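You operate a simulated robot arm through the tools that you are given. There is no shell and no other tool. Be economical: measure what you need, move in short steps, check, and stop when the job is done.

You run a simulated robot arm. Do the job below in one go: nothing can be reset, and whatever is moved stays where it is left.

Task
Move the rolled towel to the hamper lid, then fold the pink towel in three and lay it there too.
Fine: narrow side first, wide side over it.

It is judged by the outcome, as a careful person would: the job done as asked, and still so three seconds after it is handed in. It fails if anything else is knocked over, pushed out of place, dropped, spilled or broken. Lids that push on must go on centred and level and be pressed home; caps that screw on are set level and turned clockwise until they are tight. Flat cloth is picked up by pressing the open fingertips on it (5 to 10 N) and closing them slowly along it; thin cloth reads only 2 to 8 mm in the jaws.

Robot
A 6-joint arm with a two-finger parallel gripper, fixed in place. Base frame: the origin is at the foot of the arm, x ahead of it, y to its left, z up. Units: m, degrees, N and s.
With the tool pointing down near the work surface it reaches from about 0.26 to 0.52 m from the base axis. Its first joint turns from -166.0 to 166.0 degrees. Payload 3.91 kg.
Tool frame: the origin (TCP) lies between the finger pads and is the grasp point; the fingertips stand 0.03 m ahead of it; z points along the fingers, y is the line along which they close. The gripper opens to 0.11 m. The fingers are 0.02 m wide and 0.01 m thick; the gripper's body (0.048 by 0.112 m) begins 0.055 m behind the TCP.
Orientation is told as [roll, pitch, yaw] about the base's x, y, z axes, in that order, counted from this pose: with the fingers straight down and closing along the base's y, the tool's x points along the base's -x, its y along +y and its z along -z.

Tools
- The arm moves only by the tool send_rows. Its argument "plan" is a list of rows, each a list of 7 numbers: the shift along the tool's x, y, z in mm, then the turn, a rotation vector about the tool's x, y, z in degrees, then the gripper command, from -1 (shut) to 1 (fully open), values between in proportion. In form: [[tx, ty, tz, wx, wy, wz, grip], ...]. A call has 1 to 10 rows; each row shifts and turns the commanded pose from where the row before left it, along the tool's axes as they then stand. Rows are played at 5 a second. More than 0.05 m and 8.6 degrees between two rows, or a gripper value outside its range, and nothing of the call is played. Where a pose cannot be reached the arm comes as near as it can. A force on the tool above 90 N (or 10 N above the force at the start of the call, whichever is more), or a blocked arm, ends the call early, and 0.2 s more pass. Each finger travels about 0.045 m/s and halts on what it meets, pressing with about 28 N; the grip force reading is that of the motor and also rises with nothing between the fingers. The clock runs only during rows and for 0.2 s after the last one: add rows that do not move to give the fingers time. It gives the time, the measured TCP pose, the force on the tool (base axes), the opening and the grip force at its end, in the units of the frame above (readings bear some noise), with the torque about the TCP (base axes, N m) and any sound that the robot's microphone picked up, and new pictures: "show" is both (left out), scene, wrist or none.
- Cameras (640 x 400 px; columns grow to the right, rows downward): "scene" is fixed at [0.0488, 0.4994, 1.1696]; the picture's right is [1.00, -0.06, 0.00], its down [-0.06, -0.98, -0.18] and it looks along [0.01, 0.18, -0.98] (base axes); focal length 214 px, centre (320, 200). "wrist" rides on the gripper at [0.071, 0.022, -0.107] in the tool frame; the picture's right is [-0.29, 0.96, 0.00], its down [-0.76, -0.23, -0.61] and it looks along [-0.58, -0.18, 0.79] (tool axes); focal length 243 px, centre (320, 200). There is no depth. A picture from a camera that has moved, and an enlarged one, comes with that camera's place and axes in the base frame and with its lens.
- raise_lower(by): slides the trunk up (or, below 0, down) by that many m; the arm rides with it, the base frame stays. It gives what a move gives, with no picture.
- zoom(camera, box): a new picture of the part [left, top, right, bottom] of that camera's present view, enlarged. It takes no simulated time.
- job_done(): hands the job in; it is judged then, once.

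Work in short steps. Places have to be worked out from the pictures, the camera data and where the tool is seen: move nearer, look again, correct. Check each grasp and each placing, and mend what went wrong. You have 120 turns and 200 pictures in all, those below and enlarged ones among them. Open the gripper and draw the arm clear of the work before you hand the job in, unless the task says otherwise; then end with one line.

The tools are called after "Emit:" as name(argument=value, ...) on one line, values as JSON. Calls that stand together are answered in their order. send_rows: Moves the arm, as the interface text tells. Its arguments: {"type":"object","properties":{"plan":{"type":"array","items":{"type":"array","items":{"type":"number"}}},"show":{"type":"string","enum":["both","scene","wrist","none"]}},"required":["plan"]} The other tools are called the same way: raise_lower (by) slides the trunk up or down; zoom (camera, box) takes an enlarged picture of a part of a camera's view; job_done () hands the job in.

At the start:

```text
time_s: 0.0
ee_pos: [0.4331, 0.2978, 0.8697]
orientation: [0.0, 0.1, 0.0]
ft_force: [0.2, 0.4, 0.4]
moment: [0.04, 0.0, 0.01]
finger_gap: 0.1099
grasp_force: 0.1
trunk travel left (down, up): [-0.4, 0.19]
```

scene: 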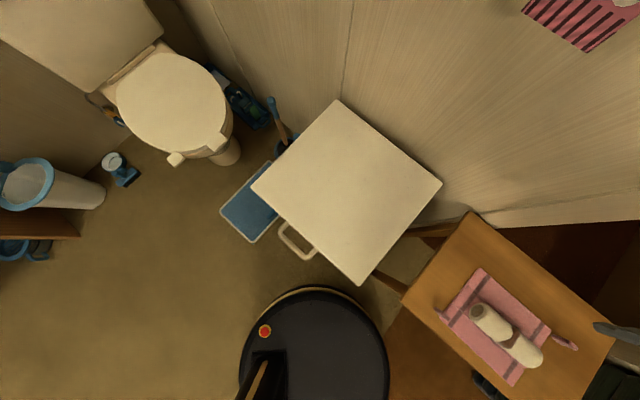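
wrist: 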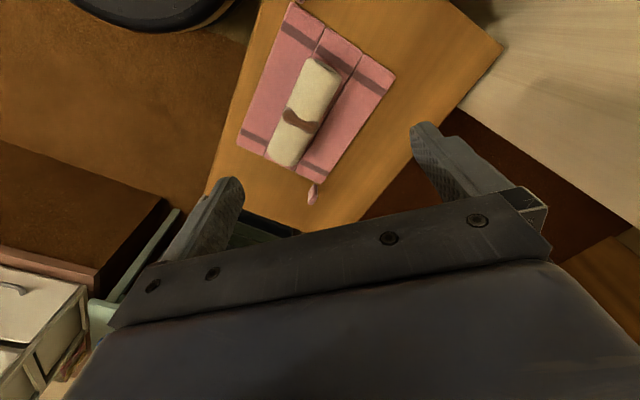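

I'll look closer at the towels and at the hamper lid before moving anything.

Emit:
zoom(camera="scene", box=[390, 220, 640, 400])

Emit:
zoom(camera="scene", box=[210, 80, 460, 300])

Emit:
zoom(camera="wrist", box=[180, 0, 500, 220])

```text
2.22 times, centred on (515, 310) of scene
camera zoom: at [0.0488, 0.4994, 1.1696], right [1.0, -0.06, 0.0], down [-0.06, -0.98, -0.18], along [0.01, 0.18, -0.98], focal length 477 px, centre (-113, -44)
```

zoom: 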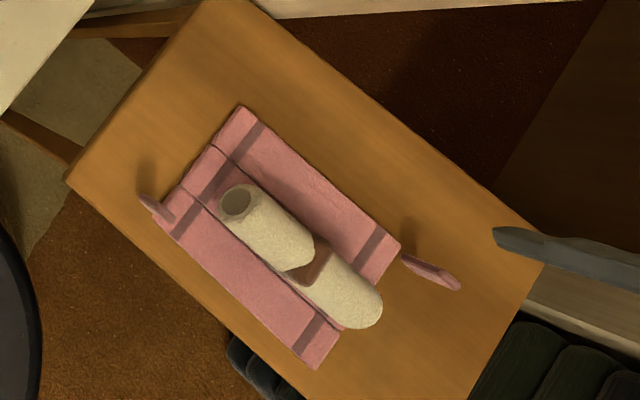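

```text
1.82 times, centred on (335, 190) of scene
camera zoom: at [0.0488, 0.4994, 1.1696], right [1.0, -0.06, 0.0], down [-0.06, -0.98, -0.18], along [0.01, 0.18, -0.98], focal length 390 px, centre (293, 218)
```

zoom: 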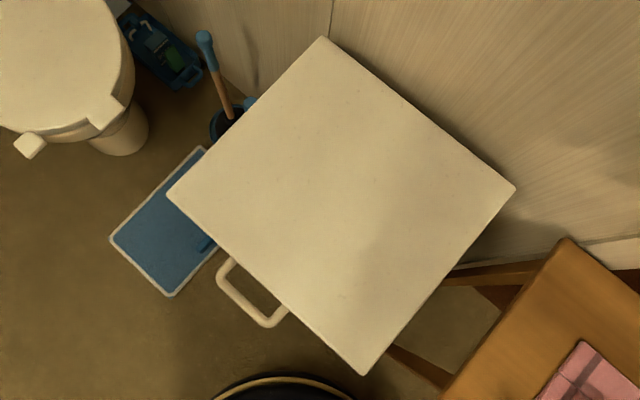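

```text
1.82 times, centred on (340, 110) of wrist
camera zoom: at [0.3613, 0.3201, 0.9769], right [0.29, 0.96, 0.0], down [0.76, -0.23, 0.61], along [0.58, -0.18, -0.79], focal length 441 px, centre (284, 364)
```

zoom: 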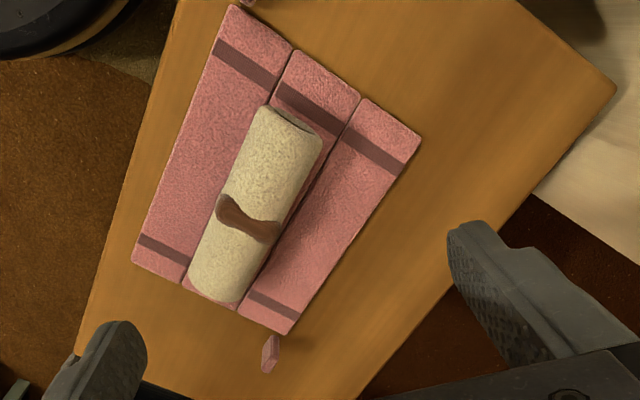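

The table top works out at about z=0.585. The roll centre is near (0.474, 0.254), lying at about -45 degrees. I'll turn the fingers across it, go part of the way down and look again.

Emit:
send_rows(plan=[[0, 0, 15, 0, 0, 7.5, 1], [0, 0, 15, 0, 0, 7.5, 1], [0, 0, 15, 0, 0, 7.5, 1], [0, 0, 15, 0, 0, 7.5, 1], [0, 0, 15, 0, 0, 7.5, 1], [0, 0, 15, 0, 0, 7.5, 1], [0, 0, 0, 0, 0, 0, 1]])

```text
time_s: 1.6
ee_pos: [0.4329, 0.299, 0.78]
orientation: [-0.1, 0.0, -45.1]
ft_force: [1.0, 0.0, -0.4]
moment: [0.0, 0.02, 0.0]
finger_gap: 0.1102
grasp_force: 0.1
trunk travel left (down, up): [-0.4, 0.19]
camera wrist: at [0.3969, 0.3654, 0.8874], right [0.88, 0.47, 0.0], down [0.37, -0.7, 0.61], along [0.29, -0.54, -0.79], focal length 243 px, centre (320, 200)
```

scene: 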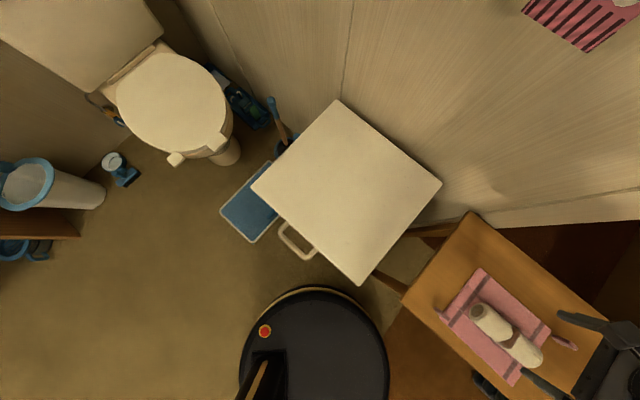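
wrist: 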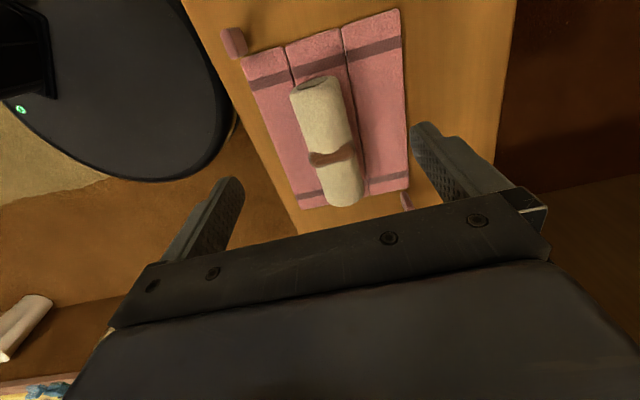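

Turned cleanly. I'll enlarge the towel in the wrist view to refine the positions and the panel widths.

Emit:
zoom(camera="wrist", box=[210, 0, 430, 220])

```text
1.82 times, centred on (320, 110) of wrist
camera zoom: at [0.3969, 0.3654, 0.8874], right [0.88, 0.47, 0.0], down [0.37, -0.7, 0.61], along [0.29, -0.54, -0.79], focal length 441 px, centre (320, 364)
```

zoom: 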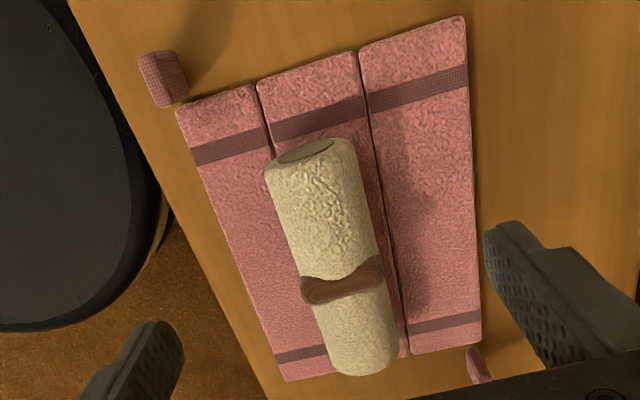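

The panels measure about 50, 58 and 57 mm, so the narrow side is the one nearer the base. I'll take the roll first: move over (0.462, 0.262) and stop at z=0.68 to check reach and alignment.

Emit:
send_rows(plan=[[-23, -3, 0, 0, 0, 0, 1], [-24, -3, 0, 0, 0, 0, 1], [0, 0, 35, 0, 0, 0, 1], [0, 0, 35, 0, 0, 0, 1], [0, 0, 30, 0, 0, 0, 1], [0, 0, 0, 0, 0, 0, 1]])

```text
time_s: 3.0
ee_pos: [0.4617, 0.262, 0.6788]
orientation: [0.1, -0.1, -45.0]
ft_force: [-0.6, 0.0, -0.8]
moment: [0.01, 0.02, -0.02]
finger_gap: 0.11
grasp_force: 0.1
trunk travel left (down, up): [-0.4, 0.19]
camera wrist: at [0.4272, 0.3279, 0.787], right [0.88, 0.47, 0.0], down [0.37, -0.7, 0.61], along [0.29, -0.54, -0.79], focal length 243 px, centre (320, 200)
```

scene: 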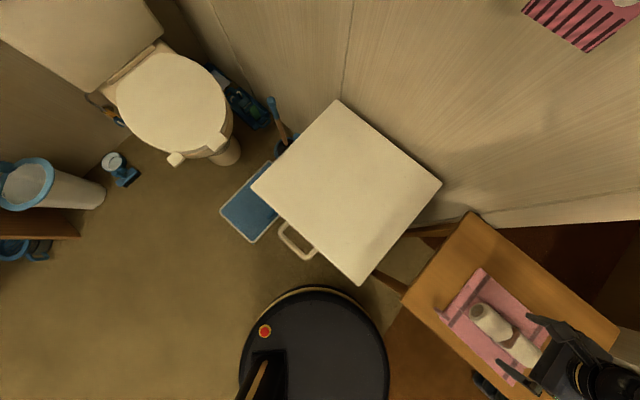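
wrist: 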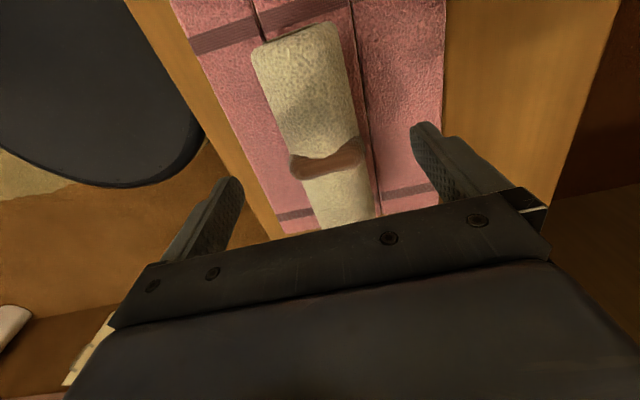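

The reach is good and the roll sits between the fingers. I'll shift slightly to centre on the band, lower to z≈0.629 and close.

Emit:
send_rows(plan=[[-5, 3, 25, 0, 0, 0, 1], [0, 0, 20, 0, 0, 0, 1], [0, 0, 5, 0, 0, 0, 1], [0, 0, 0, 0, 0, 0, 0], [0, 0, 0, 0, 0, 0, -0.4], [0, 0, 0, 0, 0, 0, -1], [0, 0, 0, 0, 0, 0, -1], [0, 0, 0, 0, 0, 0, -1], [0, 0, 0, 0, 0, 0, -1]])

```text
time_s: 5.0
ee_pos: [0.4669, 0.2585, 0.6304]
orientation: [0.1, 0.1, -45.0]
ft_force: [-0.2, 0.9, 0.3]
moment: [0.0, -0.06, -0.03]
finger_gap: 0.0535
grasp_force: 27.9
trunk travel left (down, up): [-0.4, 0.19]
camera wrist: at [0.4318, 0.3248, 0.7364], right [0.88, 0.47, 0.0], down [0.37, -0.7, 0.61], along [0.29, -0.54, -0.79], focal length 243 px, centre (320, 200)
```

scene: 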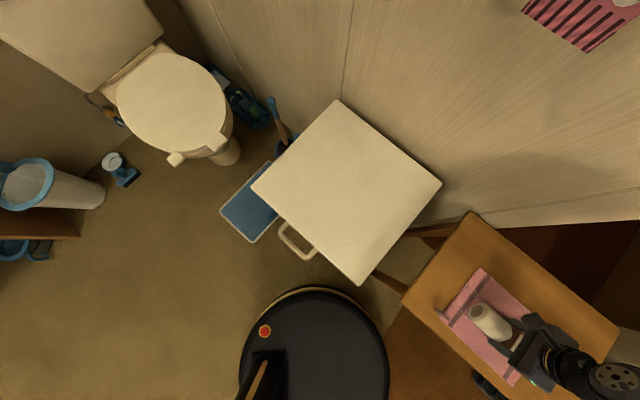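
wrist: 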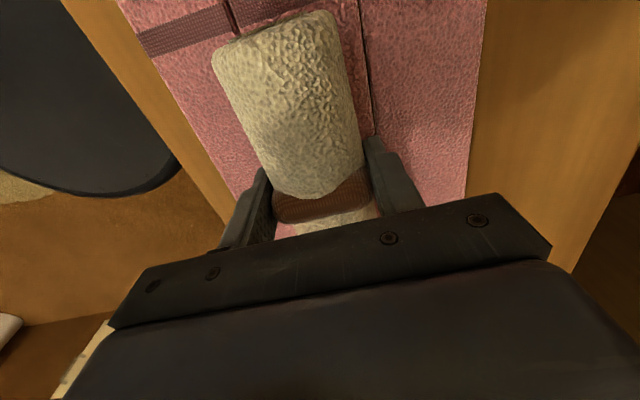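

The roll is gripped at 53.5 mm. Lifting straight up to see that it comes cleanly away from the pink towel.

Emit:
send_rows(plan=[[0, 0, -20, 0, 0, 0, -1], [0, 0, -30, 0, 0, 0, -1], [0, 0, -40, 0, 0, 0, -1], [0, 0, -40, 0, 0, 0, -1], [0, 0, -40, 0, 0, 0, -1], [0, 0, -40, 0, 0, 0, -1], [0, 0, 0, 0, 0, 0, -1]])

```text
time_s: 6.6
ee_pos: [0.4706, 0.2607, 0.8385]
orientation: [0.0, 0.0, -45.0]
ft_force: [0.1, 0.6, -0.1]
moment: [-0.01, -0.01, 0.04]
finger_gap: 0.0003
grasp_force: 28.2
trunk travel left (down, up): [-0.4, 0.19]
camera wrist: at [0.4341, 0.3258, 0.9461], right [0.88, 0.47, 0.0], down [0.37, -0.7, 0.61], along [0.29, -0.54, -0.79], focal length 243 px, centre (320, 200)
```

scene: 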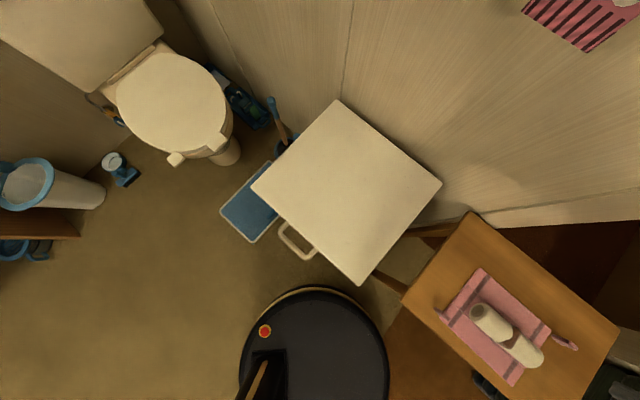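
wrist: 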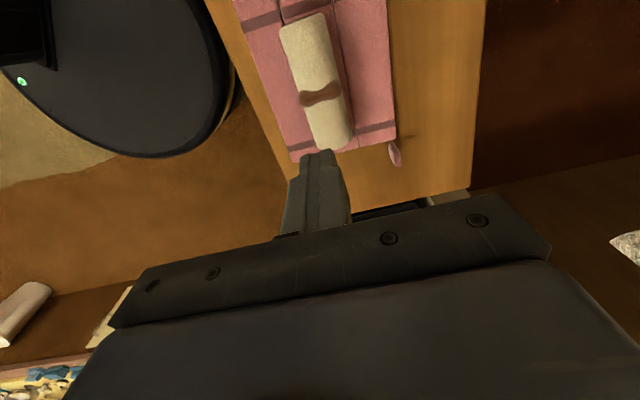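

The roll slipped out: the gap reads 0, and the roll is still lying in the same place. My pads were probably too high on it, so I'll open, go back down and feel for the cloth surface in small steps.

Emit:
send_rows(plan=[[0, 0, 0, 0, 0, 0, 1], [-3, 0, 40, 0, 0, 0, 1], [-3, 0, 40, 0, 0, 0, 1], [0, 0, 40, 0, 0, 0, 1], [0, 0, 40, 0, 0, 0, 1], [0, 0, 35, 0, 0, 0, 1], [0, 0, 16, 0, 0, 0, 1], [0, 0, 0, 0, 0, 0, 1]], show="wrist")

Emit:
send_rows(plan=[[0, 0, 4, 0, 0, 0, 1], [0, 0, 0, 0, 0, 0, 1]], show="none")

Emit:
send_rows(plan=[[0, 0, 4, 0, 0, 0, 1], [0, 0, 0, 0, 0, 0, 1]], show="none")

```text
time_s: 8.4
ee_pos: [0.4712, 0.2545, 0.6285]
orientation: [0.0, 0.0, -45.0]
ft_force: [0.4, 0.0, -0.8]
moment: [-0.02, -0.04, -0.02]
finger_gap: 0.1097
grasp_force: 0.0
trunk travel left (down, up): [-0.4, 0.19]
camera wrist: at [0.4356, 0.3205, 0.7359], right [0.88, 0.47, 0.0], down [0.37, -0.7, 0.61], along [0.29, -0.54, -0.79], focal length 243 px, centre (320, 200)
```

wrist: 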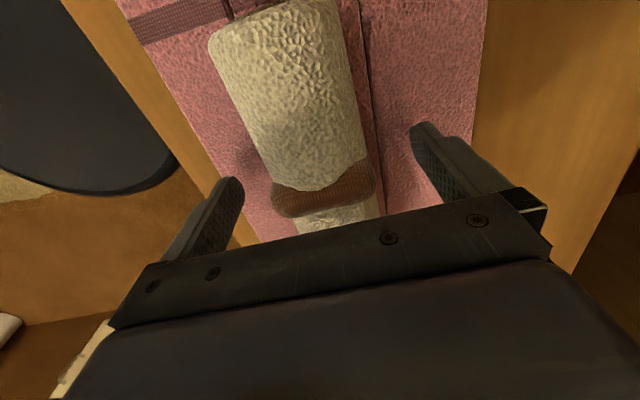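

```text
time_s: 9.0
ee_pos: [0.4721, 0.2543, 0.6248]
orientation: [0.0, -0.1, -45.0]
ft_force: [0.0, -0.9, -0.5]
moment: [0.0, 0.02, 0.03]
finger_gap: 0.1101
grasp_force: 0.1
trunk travel left (down, up): [-0.4, 0.19]
```

```text
time_s: 9.6
ee_pos: [0.4717, 0.254, 0.6215]
orientation: [0.0, 0.0, -44.9]
ft_force: [-0.4, -0.5, -0.4]
moment: [0.0, 0.02, 0.0]
finger_gap: 0.11
grasp_force: 0.1
trunk travel left (down, up): [-0.4, 0.19]
```

No contact yet, so I keep descending in small steps.

Emit:
send_rows(plan=[[0, 0, 3, 0, 0, 0, 1], [0, 0, 3, 0, 0, 0, 1], [0, 0, 0, 0, 0, 0, 1]], show="none")

Emit:
send_rows(plan=[[0, 0, 3, 0, 0, 0, 1], [0, 0, 0, 0, 0, 0, 1]], show="none")

```text
time_s: 10.4
ee_pos: [0.4706, 0.2538, 0.6184]
orientation: [0.4, -0.1, -45.0]
ft_force: [-5.8, -5.2, 54.2]
moment: [-1.88, 1.98, -0.07]
finger_gap: 0.1098
grasp_force: 0.1
trunk travel left (down, up): [-0.4, 0.19]
```

```text
time_s: 11.0
ee_pos: [0.4723, 0.2548, 0.6182]
orientation: [0.5, -0.1, -45.0]
ft_force: [-6.5, -3.6, 85.7]
moment: [-3.58, 3.76, -0.12]
finger_gap: 0.11
grasp_force: 0.1
trunk travel left (down, up): [-0.4, 0.19]
```

Contact at TCP z≈0.618, so the cloth surface is at about 0.588. I'll back off a few mm, close slowly, and then lift gently to check.

Emit:
send_rows(plan=[[0, 0, -7, 0, 0, 0, 1], [0, 0, 0, 0, 0, 0, 0.4], [0, 0, 0, 0, 0, 0, 0], [0, 0, 0, 0, 0, 0, -0.5], [0, 0, 0, 0, 0, 0, -1], [0, 0, 0, 0, 0, 0, -1], [0, 0, 0, 0, 0, 0, -1], [0, 0, 0, 0, 0, 0, -1]], show="none")

Emit:
send_rows(plan=[[0, 0, -5, 0, 0, 0, -1], [0, 0, -5, 0, 0, 0, -1], [0, 0, -10, 0, 0, 0, -1], [0, 0, -10, 0, 0, 0, -1], [0, 0, 0, 0, 0, 0, -1]], show="wrist")

```text
time_s: 12.8
ee_pos: [0.4711, 0.2539, 0.6188]
orientation: [0.0, 0.0, -45.1]
ft_force: [-2.5, -1.7, 8.7]
moment: [-0.06, -0.05, -0.02]
finger_gap: 0.054
grasp_force: 28.6
trunk travel left (down, up): [-0.4, 0.19]
```

```text
time_s: 14.0
ee_pos: [0.4721, 0.2559, 0.6482]
orientation: [0.0, 0.1, -44.9]
ft_force: [0.2, 0.2, -1.7]
moment: [-0.02, -0.01, 0.02]
finger_gap: 0.0537
grasp_force: 27.7
trunk travel left (down, up): [-0.4, 0.19]
camera wrist: at [0.4357, 0.3218, 0.7564], right [0.88, 0.47, 0.0], down [0.37, -0.7, 0.61], along [0.29, -0.54, -0.79], focal length 243 px, centre (320, 200)
```

wrist: 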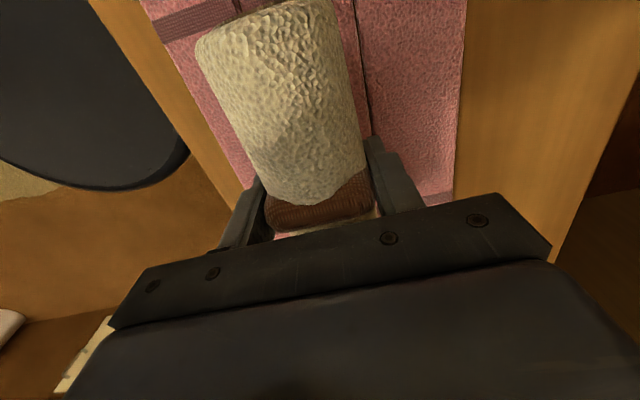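

It is held now (gap 53.7 mm, with the weight showing). Lifting on slowly to travel height.

Emit:
send_rows(plan=[[0, 0, -20, 0, 0, 0, -1], [0, 0, -25, 0, 0, 0, -1], [0, 0, -25, 0, 0, 0, -1], [0, 0, -25, 0, 0, 0, -1], [0, 0, -25, 0, 0, 0, -1], [0, 0, -25, 0, 0, 0, -1], [0, 0, -25, 0, 0, 0, -1], [0, 0, 0, 0, 0, 0, -1]])

```text
time_s: 15.8
ee_pos: [0.4716, 0.2552, 0.8188]
orientation: [0.0, -0.1, -45.1]
ft_force: [0.4, -0.3, -0.7]
moment: [0.0, -0.01, 0.02]
finger_gap: 0.0536
grasp_force: 28.4
trunk travel left (down, up): [-0.4, 0.19]
camera wrist: at [0.4357, 0.3209, 0.9266], right [0.88, 0.47, 0.0], down [0.37, -0.7, 0.61], along [0.29, -0.54, -0.79], focal length 243 px, centre (320, 200)
```

scene: 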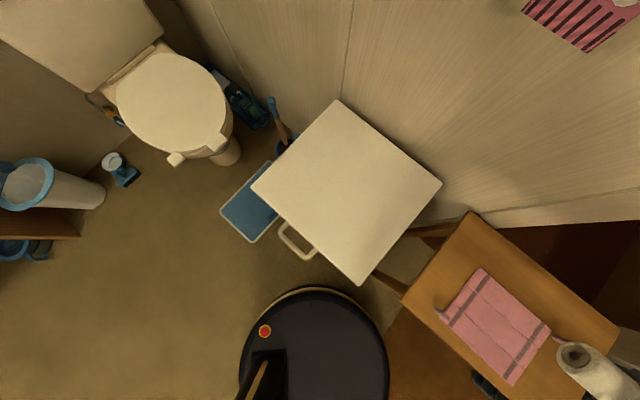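
wrist: 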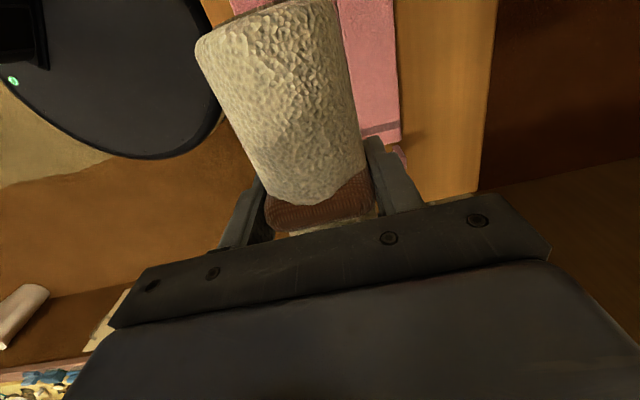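

The roll is held firmly. I'll carry it in a straight line at z≈0.82 toward the hamper's near corner.

Emit:
send_rows(plan=[[34.4, -5.4, 0, 0, 0, 0, -1], [34.4, -5.4, 0, 0, 0, 0, -1], [34.4, -5.4, 0, 0, 0, 0, -1], [34.4, -5.4, 0, 0, 0, 0, -1], [34.4, -5.4, 0, 0, 0, 0, -1], [34.4, -5.4, 0, 0, 0, 0, -1], [34.4, -5.4, 0, 0, 0, 0, -1], [34.4, -5.4, 0, 0, 0, 0, -1], [34.4, -5.4, 0, 0, 0, 0, -1], [34.4, -5.4, 0, 0, 0, 0, -1]], show="both")

```text
time_s: 18.0
ee_pos: [0.1911, 0.4617, 0.8166]
orientation: [0.0, -0.1, -45.0]
ft_force: [-0.8, 0.4, -0.9]
moment: [0.03, -0.01, -0.01]
finger_gap: 0.054
grasp_force: 27.7
trunk travel left (down, up): [-0.4, 0.19]
camera wrist: at [0.1548, 0.5287, 0.9247], right [0.88, 0.47, 0.0], down [0.37, -0.7, 0.61], along [0.29, -0.54, -0.79], focal length 243 px, centre (320, 200)
```

scene: 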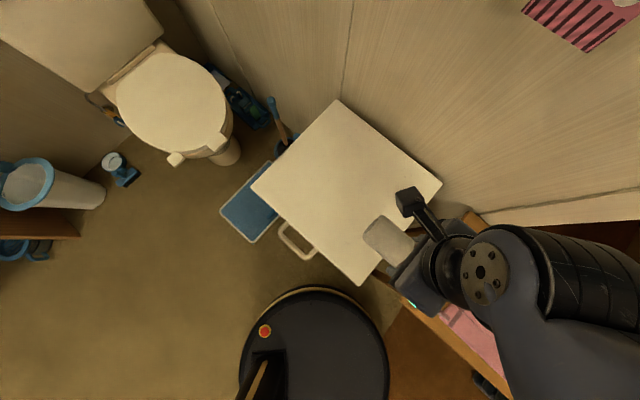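
wrist: 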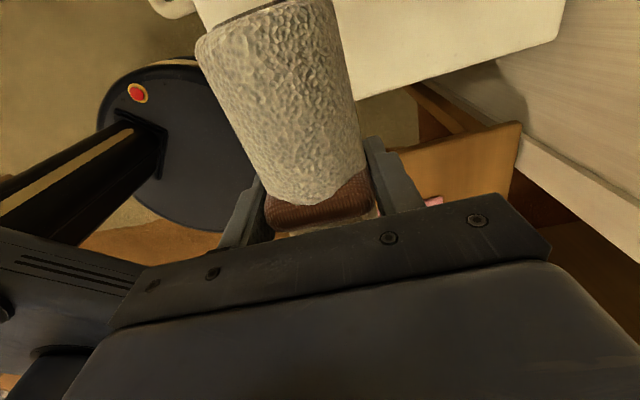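

I'm over the near corner, and the lid seems to be at z≈0.6–0.66. I'll turn the tool 90 degrees so the roll lies parallel to the right-hand lid edge and the camera looks outward over the lid.

Emit:
send_rows(plan=[[0, 0, 0, 0, 0, -8.2, -1], [0, 0, 0, 0, 0, -8.2, -1], [0, 0, 0, 0, 0, -8.2, -1], [0, 0, 0, 0, 0, -8.2, -1], [0, 0, 0, 0, 0, -8.2, -1], [0, 0, 0, 0, 0, -8.2, -1], [0, 0, 0, 0, 0, -8.2, -1], [0, 0, 0, 0, 0, -8.2, -1], [0, 0, 0, 0, 0, -8.2, -1], [0, 0, 0, 0, 0, -8.2, -1]], show="both")

```text
time_s: 20.2
ee_pos: [0.192, 0.4593, 0.8178]
orientation: [0.1, 0.0, 37.2]
ft_force: [1.3, 0.6, -1.1]
moment: [-0.01, 0.01, -0.02]
finger_gap: 0.0537
grasp_force: 28.4
trunk travel left (down, up): [-0.4, 0.19]
camera wrist: at [0.1206, 0.4346, 0.9261], right [-0.35, 0.94, 0.0], down [0.74, 0.28, 0.61], along [0.57, 0.21, -0.79], focal length 243 px, centre (320, 200)
```

scene: 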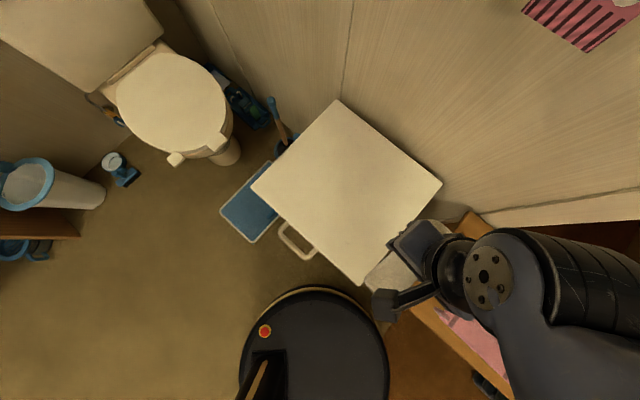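
wrist: 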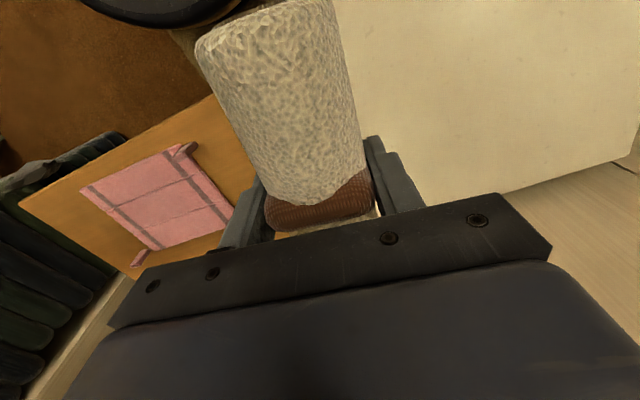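

The lid works out at z≈0.645, near corner S≈(0.130, 0.387), sides about 0.33 × 0.353 m at 45 degrees. It is better to put the roll deeper, parallel to the front-left edge, and leave the front strip for the pink towel. I'll turn back first.

Emit:
send_rows(plan=[[0, 0, 0, 0, 0, 8.22, -1], [0, 0, 0, 0, 0, 8.22, -1], [0, 0, 0, 0, 0, 8.22, -1], [0, 0, 0, 0, 0, 8.22, -1], [0, 0, 0, 0, 0, 8.22, -1], [0, 0, 0, 0, 0, 8.22, -1], [0, 0, 0, 0, 0, 8.22, -1], [0, 0, 0, 0, 0, 8.22, -1], [0, 0, 0, 0, 0, 8.22, -1], [0, 0, 0, 0, 0, 8.22, -1]], show="none")

Emit:
send_rows(plan=[[21, 7.5, 0, 0, 0, 0, -1], [21, 7.5, 0, 0, 0, 0, -1], [21, 7.5, 0, 0, 0, 0, -1], [21, 7.5, 0, 0, 0, 0, -1], [0, 0, 30, 0, 0, 0, -1], [0, 0, 30, 0, 0, 0, -1], [0, 0, 20, 0, 0, 0, -1], [0, 0, 0, 0, 0, 0, -1]])

```text
time_s: 22.4
ee_pos: [0.1915, 0.461, 0.8185]
orientation: [0.0, 0.0, -45.4]
ft_force: [0.0, -0.3, -1.0]
moment: [-0.01, 0.0, 0.02]
finger_gap: 0.0535
grasp_force: 28.3
trunk travel left (down, up): [-0.4, 0.19]
```

```text
time_s: 24.2
ee_pos: [0.1534, 0.5395, 0.7391]
orientation: [0.0, 0.0, -45.2]
ft_force: [0.2, -0.3, -1.5]
moment: [0.03, 0.03, 0.02]
finger_gap: 0.0539
grasp_force: 27.7
trunk travel left (down, up): [-0.4, 0.19]
camera wrist: at [0.1171, 0.6055, 0.8468], right [0.88, 0.47, 0.0], down [0.37, -0.7, 0.61], along [0.28, -0.54, -0.79], focal length 243 px, centre (320, 200)
```

scene: 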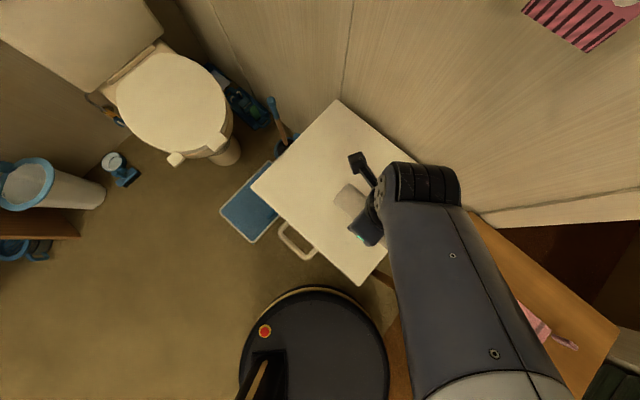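
wrist: 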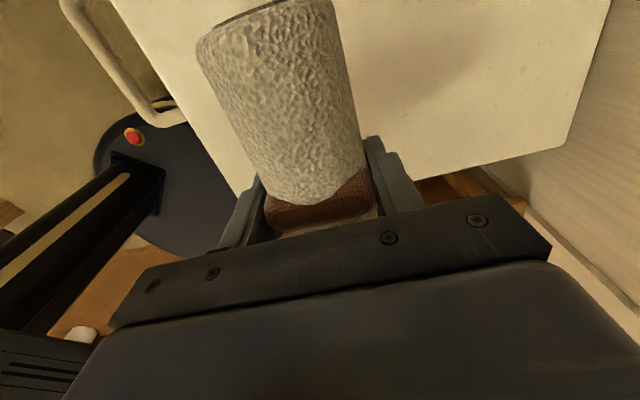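

The reach is fine here. I'll lower toward the lid, then go in small steps until contact.

Emit:
send_rows(plan=[[0, 0, 20, 0, 0, 0, -1], [0, 0, 20, 0, 0, 0, -1], [0, 0, 10, 0, 0, 0, -1], [0, 0, 0, 0, 0, 0, -1]], show="wrist")

Emit:
send_rows(plan=[[0, 0, 5, 0, 0, 0, -1], [0, 0, 0, 0, 0, 0, -1]], show="none")

Emit:
send_rows(plan=[[0, 0, 4, 0, 0, 0, -1], [0, 0, 0, 0, 0, 0, -1]], show="none")

```text
time_s: 25.2
ee_pos: [0.153, 0.5408, 0.6901]
orientation: [-0.1, 0.0, -45.2]
ft_force: [-0.2, -0.3, -1.7]
moment: [0.02, 0.01, -0.02]
finger_gap: 0.0538
grasp_force: 28.0
trunk travel left (down, up): [-0.4, 0.19]
camera wrist: at [0.1169, 0.6067, 0.7966], right [0.88, 0.47, 0.0], down [0.37, -0.7, 0.61], along [0.28, -0.54, -0.79], focal length 243 px, centre (320, 200)
```

wrist: 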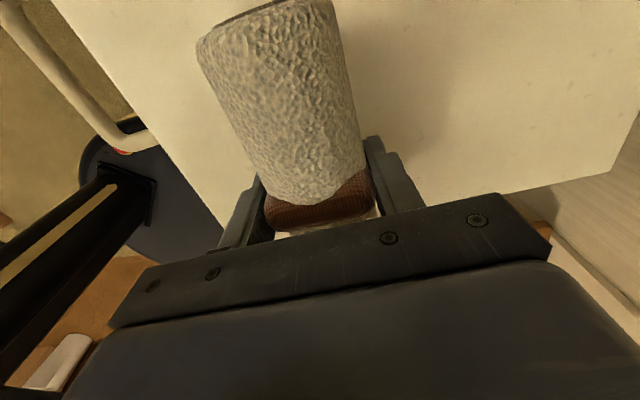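

```text
time_s: 25.8
ee_pos: [0.1513, 0.54, 0.6838]
orientation: [0.1, 0.0, -45.3]
ft_force: [0.0, 1.2, -1.3]
moment: [0.04, 0.02, 0.05]
finger_gap: 0.0536
grasp_force: 28.0
trunk travel left (down, up): [-0.4, 0.19]
```

```text
time_s: 26.4
ee_pos: [0.1523, 0.54, 0.6798]
orientation: [0.1, 0.1, -45.2]
ft_force: [0.1, 0.4, -1.3]
moment: [0.02, -0.02, 0.01]
finger_gap: 0.0536
grasp_force: 28.2
trunk travel left (down, up): [-0.4, 0.19]
```

Still free. The new view puts the lid nearer z≈0.62, so I continue down.

Emit:
send_rows(plan=[[0, 0, 6, 0, 0, 0, -1], [0, 0, 6, 0, 0, 0, -1], [0, 0, 0, 0, 0, 0, -1]], show="none")

Emit:
send_rows(plan=[[0, 0, 4, 0, 0, 0, -1], [0, 0, 4, 0, 0, 0, -1], [0, 0, 0, 0, 0, 0, -1]], show="none")

Emit:
send_rows(plan=[[0, 0, 3, 0, 0, 0, -1], [0, 0, 0, 0, 0, 0, -1]], show="scene")

```text
time_s: 27.2
ee_pos: [0.154, 0.5405, 0.6669]
orientation: [0.0, 0.0, -45.2]
ft_force: [-0.6, 0.9, -1.9]
moment: [0.0, 0.0, -0.03]
finger_gap: 0.0536
grasp_force: 28.1
trunk travel left (down, up): [-0.4, 0.19]
```

```text
time_s: 28.0
ee_pos: [0.1534, 0.5409, 0.6589]
orientation: [0.1, 0.0, -45.2]
ft_force: [-0.4, -0.2, -0.8]
moment: [0.0, 0.03, -0.01]
finger_gap: 0.0536
grasp_force: 27.6
trunk travel left (down, up): [-0.4, 0.19]
```

```text
time_s: 28.6
ee_pos: [0.1522, 0.541, 0.6558]
orientation: [-0.1, 0.0, -45.2]
ft_force: [-0.4, 0.1, -0.6]
moment: [0.02, -0.03, -0.02]
finger_gap: 0.0536
grasp_force: 28.2
trunk travel left (down, up): [-0.4, 0.19]
```

scene: 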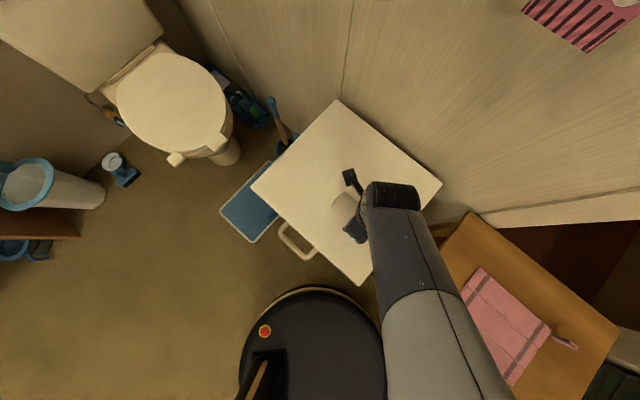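

Emit:
send_rows(plan=[[0, 0, 3, 0, 0, 0, -1], [0, 0, 0, 0, 0, 0, -1]], show="none")

Emit:
send_rows(plan=[[0, 0, 3, 0, 0, 0, -1], [0, 0, 0, 0, 0, 0, -1]], show="none")

Emit:
send_rows(plan=[[0, 0, 3, 0, 0, 0, -1], [0, 0, 0, 0, 0, 0, -1]], show="wrist")

```text
time_s: 29.2
ee_pos: [0.1526, 0.5409, 0.652]
orientation: [0.0, -0.1, -45.3]
ft_force: [-0.4, 0.5, -1.4]
moment: [0.01, 0.0, 0.0]
finger_gap: 0.0536
grasp_force: 28.2
trunk travel left (down, up): [-0.4, 0.19]
```

```text
time_s: 29.8
ee_pos: [0.1532, 0.5405, 0.6503]
orientation: [0.0, 0.1, -45.2]
ft_force: [-0.1, 0.4, -0.9]
moment: [-0.01, -0.01, 0.0]
finger_gap: 0.0535
grasp_force: 28.1
trunk travel left (down, up): [-0.4, 0.19]
```

```text
time_s: 30.4
ee_pos: [0.1523, 0.5402, 0.6488]
orientation: [0.2, 0.1, -45.2]
ft_force: [-1.2, 0.8, 17.4]
moment: [-0.8, -0.02, -0.09]
finger_gap: 0.0535
grasp_force: 27.6
trunk travel left (down, up): [-0.4, 0.19]
camera wrist: at [0.1169, 0.6067, 0.7574], right [0.88, 0.47, 0.0], down [0.37, -0.7, 0.61], along [0.29, -0.53, -0.8], focal length 243 px, centre (320, 200)
```

wrist: 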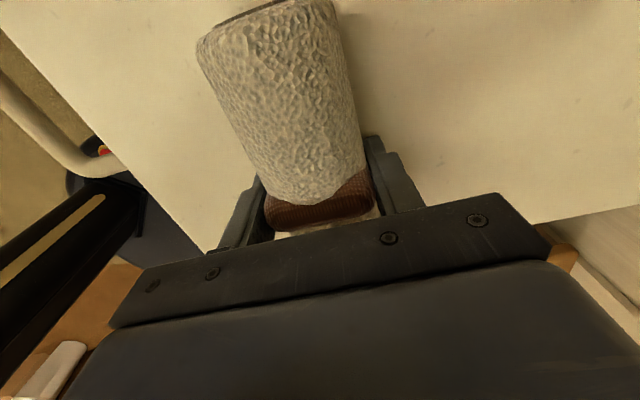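

Contact at about 17 N: the lid top is at z≈0.62. I'll ease up 1 mm, open gently and rise straight up.

Emit:
send_rows(plan=[[0, 0, -1.5, 0, 0, 0, -0.1], [0, 0, 0, 0, 0, 0, 0.05], [0, 0, 0, 0, 0, 0, 0.2], [0, 0, 0, 0, 0, 0, 0.5], [0, 0, 0, 0, 0, 0, 0.8], [0, 0, 0, 0, 0, 0, 0.8], [0, 0, -20, 0, 0, 0, 0.8], [0, 0, -35, 0, 0, 0, 0.8], [0, 0, -40, 0, 0, 0, 0.8], [0, 0, -40, 0, 0, 0, 0.8]])

```text
time_s: 32.6
ee_pos: [0.1532, 0.542, 0.7856]
orientation: [0.1, 0.0, -45.2]
ft_force: [0.2, 0.1, 0.0]
moment: [-0.04, 0.01, 0.03]
finger_gap: 0.0991
grasp_force: 0.1
trunk travel left (down, up): [-0.4, 0.19]
camera wrist: at [0.1174, 0.6074, 0.8931], right [0.88, 0.47, 0.0], down [0.37, -0.7, 0.61], along [0.28, -0.54, -0.79], focal length 243 px, centre (320, 200)
```

scene: 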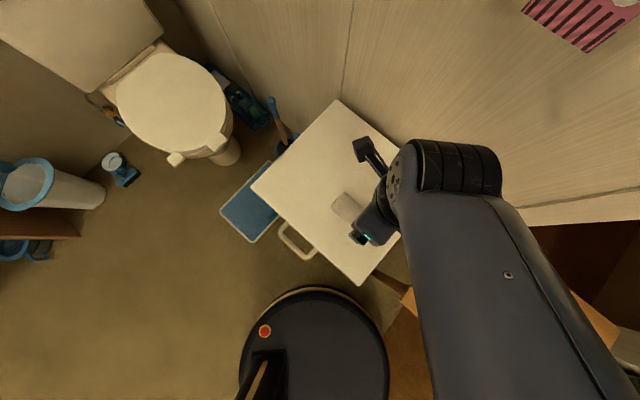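
wrist: 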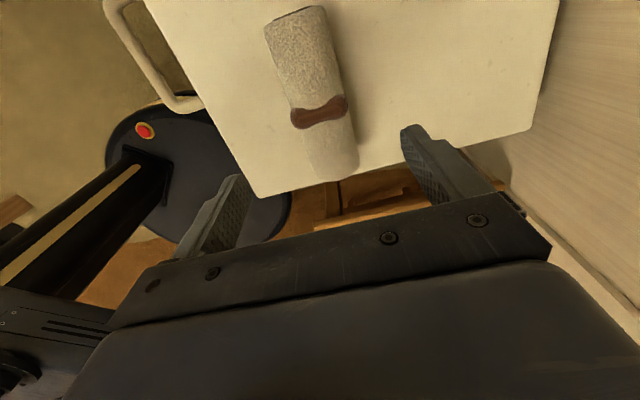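

The roll lies on the lid, well inside the edges. Now back over the pink towel to study the tabs.

Emit:
send_rows(plan=[[-36.7, 1, 0, 0, 0, 0, 0.8], [-36.7, 1, 0, 0, 0, 0, 0.8], [-36.7, 1, 0, 0, 0, 0, 0.8], [-36.7, 1, 0, 0, 0, 0, 0.8], [-36.7, 1, 0, 0, 0, 0, 0.8], [-36.7, 1, 0, 0, 0, 0, 0.8], [-36.7, 1, 0, 0, 0, 0, 0.8], [-36.7, 1, 0, 0, 0, 0, 0.8], [-36.7, 1, 0, 0, 0, 0, 0.8], [-36.7, 1, 0, 0, 0, 0, 0.8]])

Emit:
zoom(camera="scene", box=[240, 90, 460, 300])

Emit:
zoom(camera="scene", box=[420, 250, 600, 400])

Emit:
zoom(camera="wrist", box=[200, 0, 440, 220])

```text
time_s: 34.8
ee_pos: [0.418, 0.2886, 0.7848]
orientation: [0.1, 0.0, -45.1]
ft_force: [0.4, 0.5, 0.2]
moment: [-0.01, -0.02, 0.04]
finger_gap: 0.0993
grasp_force: 0.1
trunk travel left (down, up): [-0.4, 0.19]
camera wrist: at [0.3827, 0.3544, 0.892], right [0.88, 0.47, 0.0], down [0.37, -0.7, 0.61], along [0.29, -0.54, -0.79], focal length 243 px, centre (320, 200)
```

scene: 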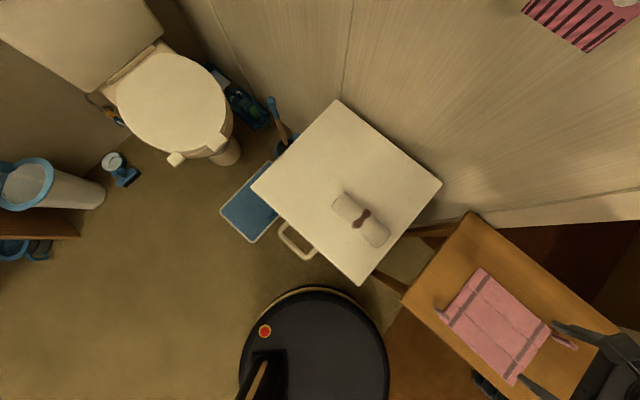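
wrist: 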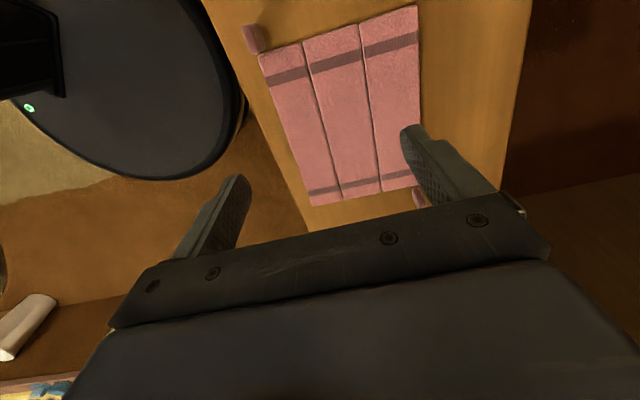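

```text
1.90 times, centred on (350, 195) of scene
camera zoom: at [0.0488, 0.4994, 1.1696], right [1.0, -0.06, 0.0], down [-0.06, -0.98, -0.18], along [0.01, 0.18, -0.98], focal length 408 px, centre (263, 210)
```

zoom: 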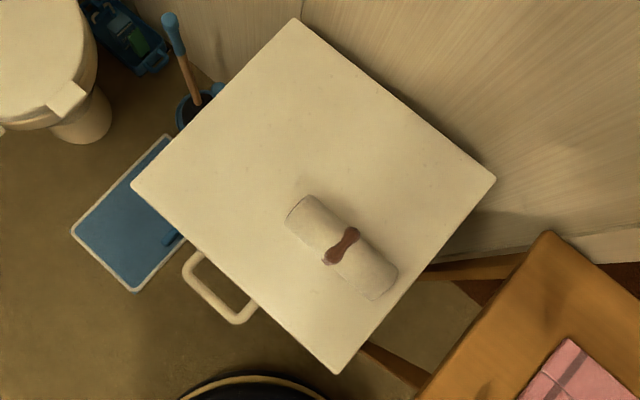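

```text
2.67 times, centred on (510, 325) of scene
camera zoom: at [0.0488, 0.4994, 1.1696], right [1.0, -0.06, 0.0], down [-0.06, -0.98, -0.18], along [0.01, 0.18, -0.98], focal length 572 px, centre (-187, -133)
```

zoom: 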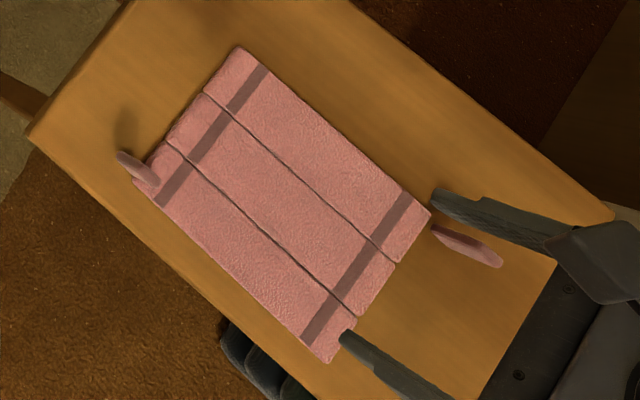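

```text
1.82 times, centred on (320, 110) of wrist
camera zoom: at [0.3827, 0.3544, 0.892], right [0.88, 0.47, 0.0], down [0.37, -0.7, 0.61], along [0.29, -0.54, -0.79], focal length 441 px, centre (320, 364)
```

zoom: 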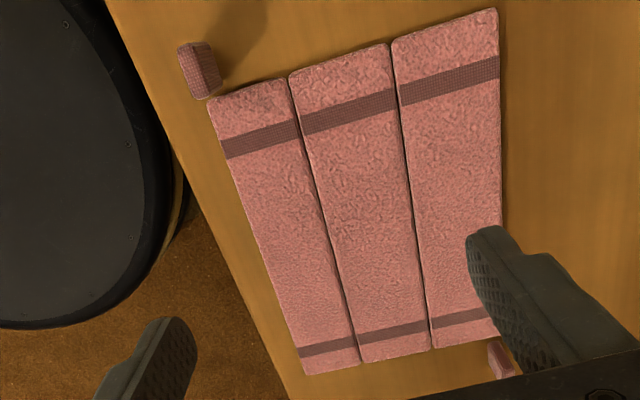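

The roll sits well on the lid. The tabs look like thin upright plates at opposite corners of the towel: tab 1 near (0.336, 0.304), tab 2 near (0.615, 0.22). I'll move closer to see tab 1 properly.

Emit:
send_rows(plan=[[33.4, -8.3, 0, 0, 0, 0, 0.8], [33.4, -8.3, 0, 0, 0, 0, 0.8], [33.4, -8.3, 0, 0, 0, 0, 0.8], [33.4, -8.3, 20, 0, 0, 0, 0.8], [0, 0, 40, 0, 0, 0, 0.8], [0, 0, 40, 0, 0, 0, 0.8], [0, 0, 0, 0, 0, 0, 0.8]], show="wrist")

Emit:
zoom(camera="wrist", box=[220, 20, 480, 200])

```text
time_s: 36.4
ee_pos: [0.3027, 0.3611, 0.6846]
orientation: [0.0, 0.0, -45.2]
ft_force: [0.5, -0.3, -0.7]
moment: [-0.01, -0.03, -0.01]
finger_gap: 0.0988
grasp_force: 0.1
trunk travel left (down, up): [-0.4, 0.19]
camera wrist: at [0.2665, 0.4273, 0.7922], right [0.88, 0.47, 0.0], down [0.37, -0.7, 0.61], along [0.28, -0.54, -0.79], focal length 243 px, centre (320, 200)
```

wrist: 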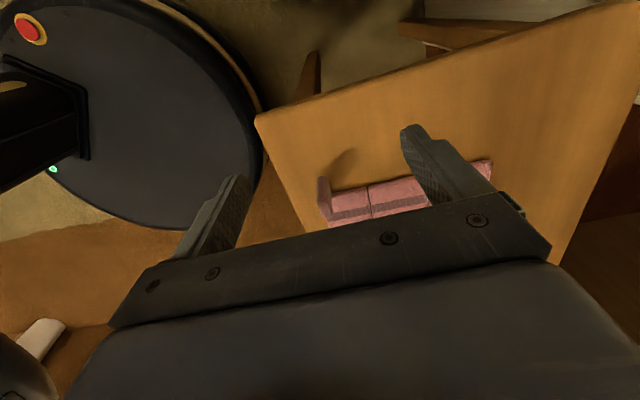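

```text
2.22 times, centred on (350, 110) of wrist
camera zoom: at [0.2665, 0.4273, 0.7922], right [0.88, 0.47, 0.0], down [0.37, -0.7, 0.61], along [0.28, -0.54, -0.79], focal length 539 px, centre (253, 400)
```

zoom: 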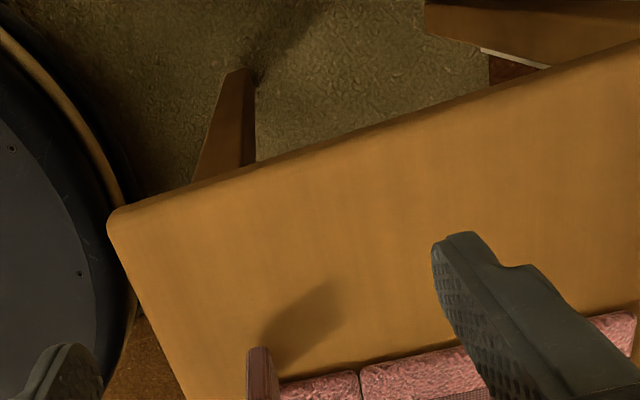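

The tab is partly hidden by the hand. Shifting back so it appears higher in the picture.

Emit:
send_rows(plan=[[-25, 10, 0, 0, 0, 0, 0.8], [-25, 10, 0, 0, 0, 0, 0.8], [0, 0, 0, 0, 0, 0, 0.8]], show="wrist")

Emit:
zoom(camera="wrist", box=[220, 40, 420, 200])

```text
time_s: 37.2
ee_pos: [0.3525, 0.3378, 0.6845]
orientation: [0.0, 0.0, -45.1]
ft_force: [-0.2, -0.1, -0.1]
moment: [0.0, -0.01, 0.0]
finger_gap: 0.0989
grasp_force: 0.1
trunk travel left (down, up): [-0.4, 0.19]
camera wrist: at [0.3161, 0.4043, 0.7921], right [0.88, 0.47, 0.0], down [0.37, -0.7, 0.61], along [0.28, -0.54, -0.79], focal length 243 px, centre (320, 200)
```

wrist: 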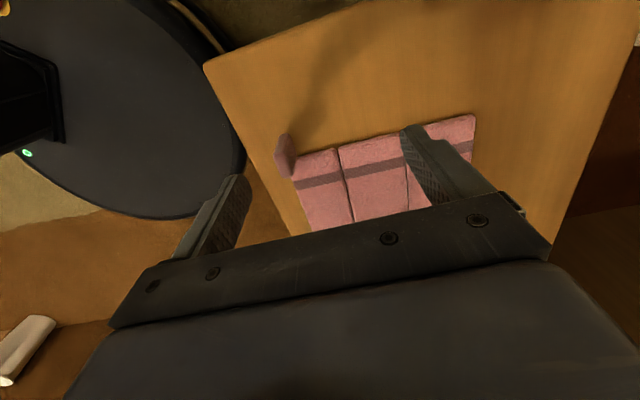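

```text
2.50 times, centred on (320, 120) of wrist
camera zoom: at [0.3161, 0.4043, 0.7921], right [0.88, 0.47, 0.0], down [0.37, -0.7, 0.61], along [0.28, -0.54, -0.79], focal length 606 px, centre (320, 400)
```

zoom: 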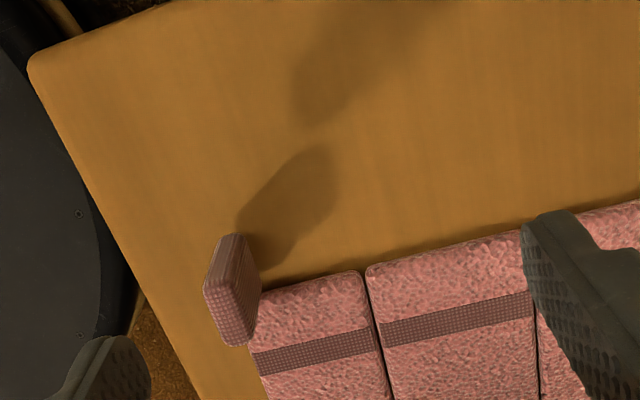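

Tab 1 is an upright plate centred at about (0.336, 0.304), z 0.588–0.617, roughly 24 mm long along the crease direction. I'll grip it end to end, with the fingers closing along the crease direction, so that it can pivot as the panel swings over. Turning the tool to yaw +45.

Emit:
send_rows(plan=[[0, 0, -2, 0, 0, -8.5, 0.8], [0, 0, -2, 0, 0, -8.5, 0.5], [0, 0, -2, 0, 0, -8.5, 0.2], [0, 0, -2, 0, 0, -8.5, 0], [0, 0, -2, 0, 0, -8.5, 0], [0, 0, 0, 0, 0, -8.5, 0], [0, 0, 0, 0, 0, -8.5, 0], [0, 0, 0, 0, 0, -8.5, 0], [0, 0, 0, 0, 0, -8.5, 0], [0, 0, 0, 0, 0, -8.5, 0]], show="none")

Emit:
send_rows(plan=[[0, 0, 0, 0, 0, -5, 0], [0, 0, 0, 0, 0, 0, 0]])

Emit:
zoom(camera="wrist", box=[160, 0, 480, 200])

```text
time_s: 39.4
ee_pos: [0.3514, 0.3375, 0.6938]
orientation: [0.0, 0.0, 39.9]
ft_force: [-0.8, -0.3, -0.1]
moment: [-0.02, -0.02, 0.04]
finger_gap: 0.055
grasp_force: 0.0
trunk travel left (down, up): [-0.4, 0.19]
```

```text
time_s: 40.0
ee_pos: [0.3504, 0.3372, 0.6935]
orientation: [-0.1, 0.0, 44.9]
ft_force: [-0.4, 0.2, -0.2]
moment: [0.01, 0.03, 0.02]
finger_gap: 0.0551
grasp_force: 0.1
trunk travel left (down, up): [-0.4, 0.19]
camera wrist: at [0.2844, 0.303, 0.8011], right [-0.47, 0.88, 0.0], down [0.7, 0.37, 0.61], along [0.54, 0.29, -0.79], focal length 243 px, centre (320, 200)
```

scene: 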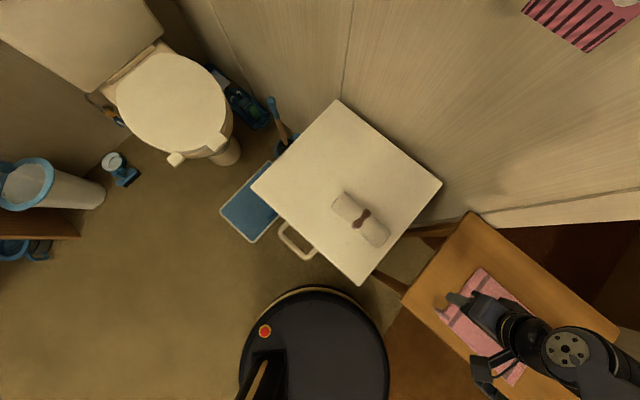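
wrist: 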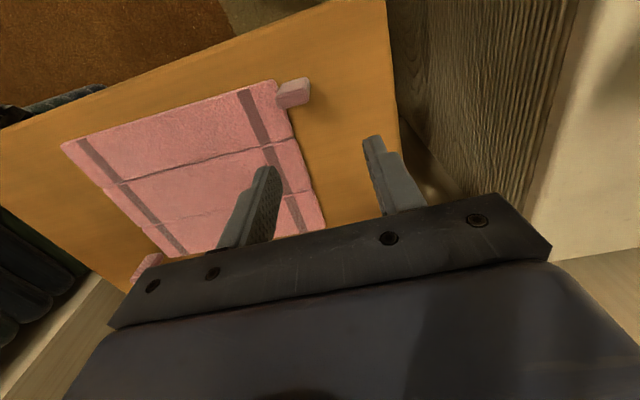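

```text
2.00 times, centred on (320, 100) of wrist
camera zoom: at [0.2844, 0.303, 0.8011], right [-0.47, 0.88, 0.0], down [0.7, 0.37, 0.61], along [0.54, 0.29, -0.79], focal length 485 px, centre (320, 400)
```

zoom: 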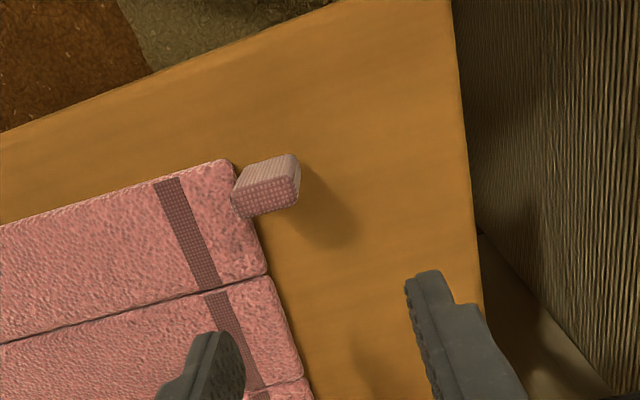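

Now the tab is clear: top face about 25 × 10 mm, centred at (0.337, 0.309). I'll move above it with the jaws 55 mm open and check before lowering.

Emit:
send_rows(plan=[[14.7, -5.3, 0, 0, 0, 0, 0], [14.7, -5.2, 10, 0, 0, 0, 0], [0, 0, 25, 0, 0, 0, 0], [0, 0, 0, 0, 0, 0, 0]], show="wrist")

Emit:
zoom(camera="wrist", box=[160, 40, 480, 240])

```text
time_s: 41.0
ee_pos: [0.3372, 0.3092, 0.6589]
orientation: [-0.1, 0.1, 44.8]
ft_force: [-0.5, 0.0, 0.1]
moment: [0.02, 0.01, -0.03]
finger_gap: 0.0549
grasp_force: 0.0
trunk travel left (down, up): [-0.4, 0.19]
camera wrist: at [0.2702, 0.274, 0.7662], right [-0.47, 0.88, 0.0], down [0.7, 0.37, 0.61], along [0.54, 0.28, -0.79], focal length 243 px, centre (320, 200)
```

wrist: 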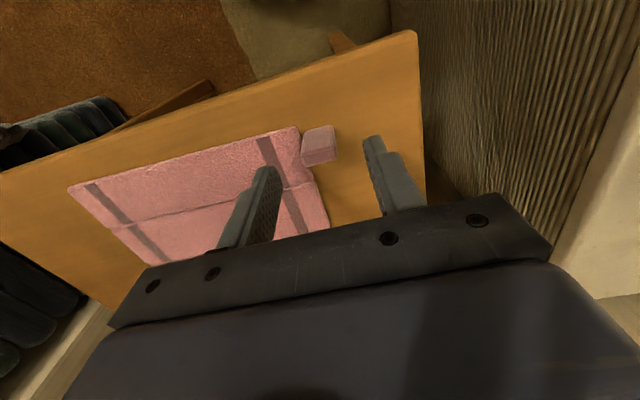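

```text
2.00 times, centred on (320, 140) of wrist
camera zoom: at [0.2702, 0.274, 0.7662], right [-0.47, 0.88, 0.0], down [0.7, 0.37, 0.61], along [0.54, 0.28, -0.79], focal length 485 px, centre (320, 320)
```

zoom: 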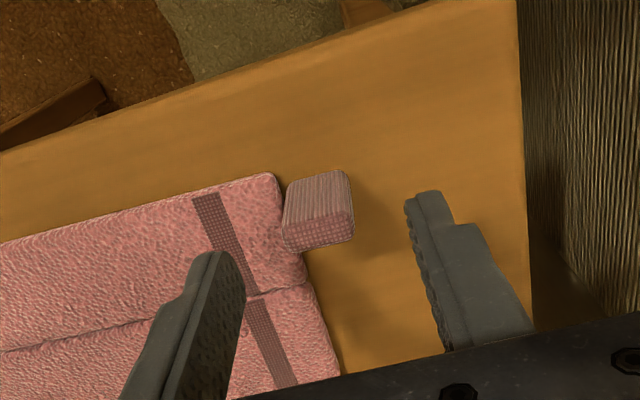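

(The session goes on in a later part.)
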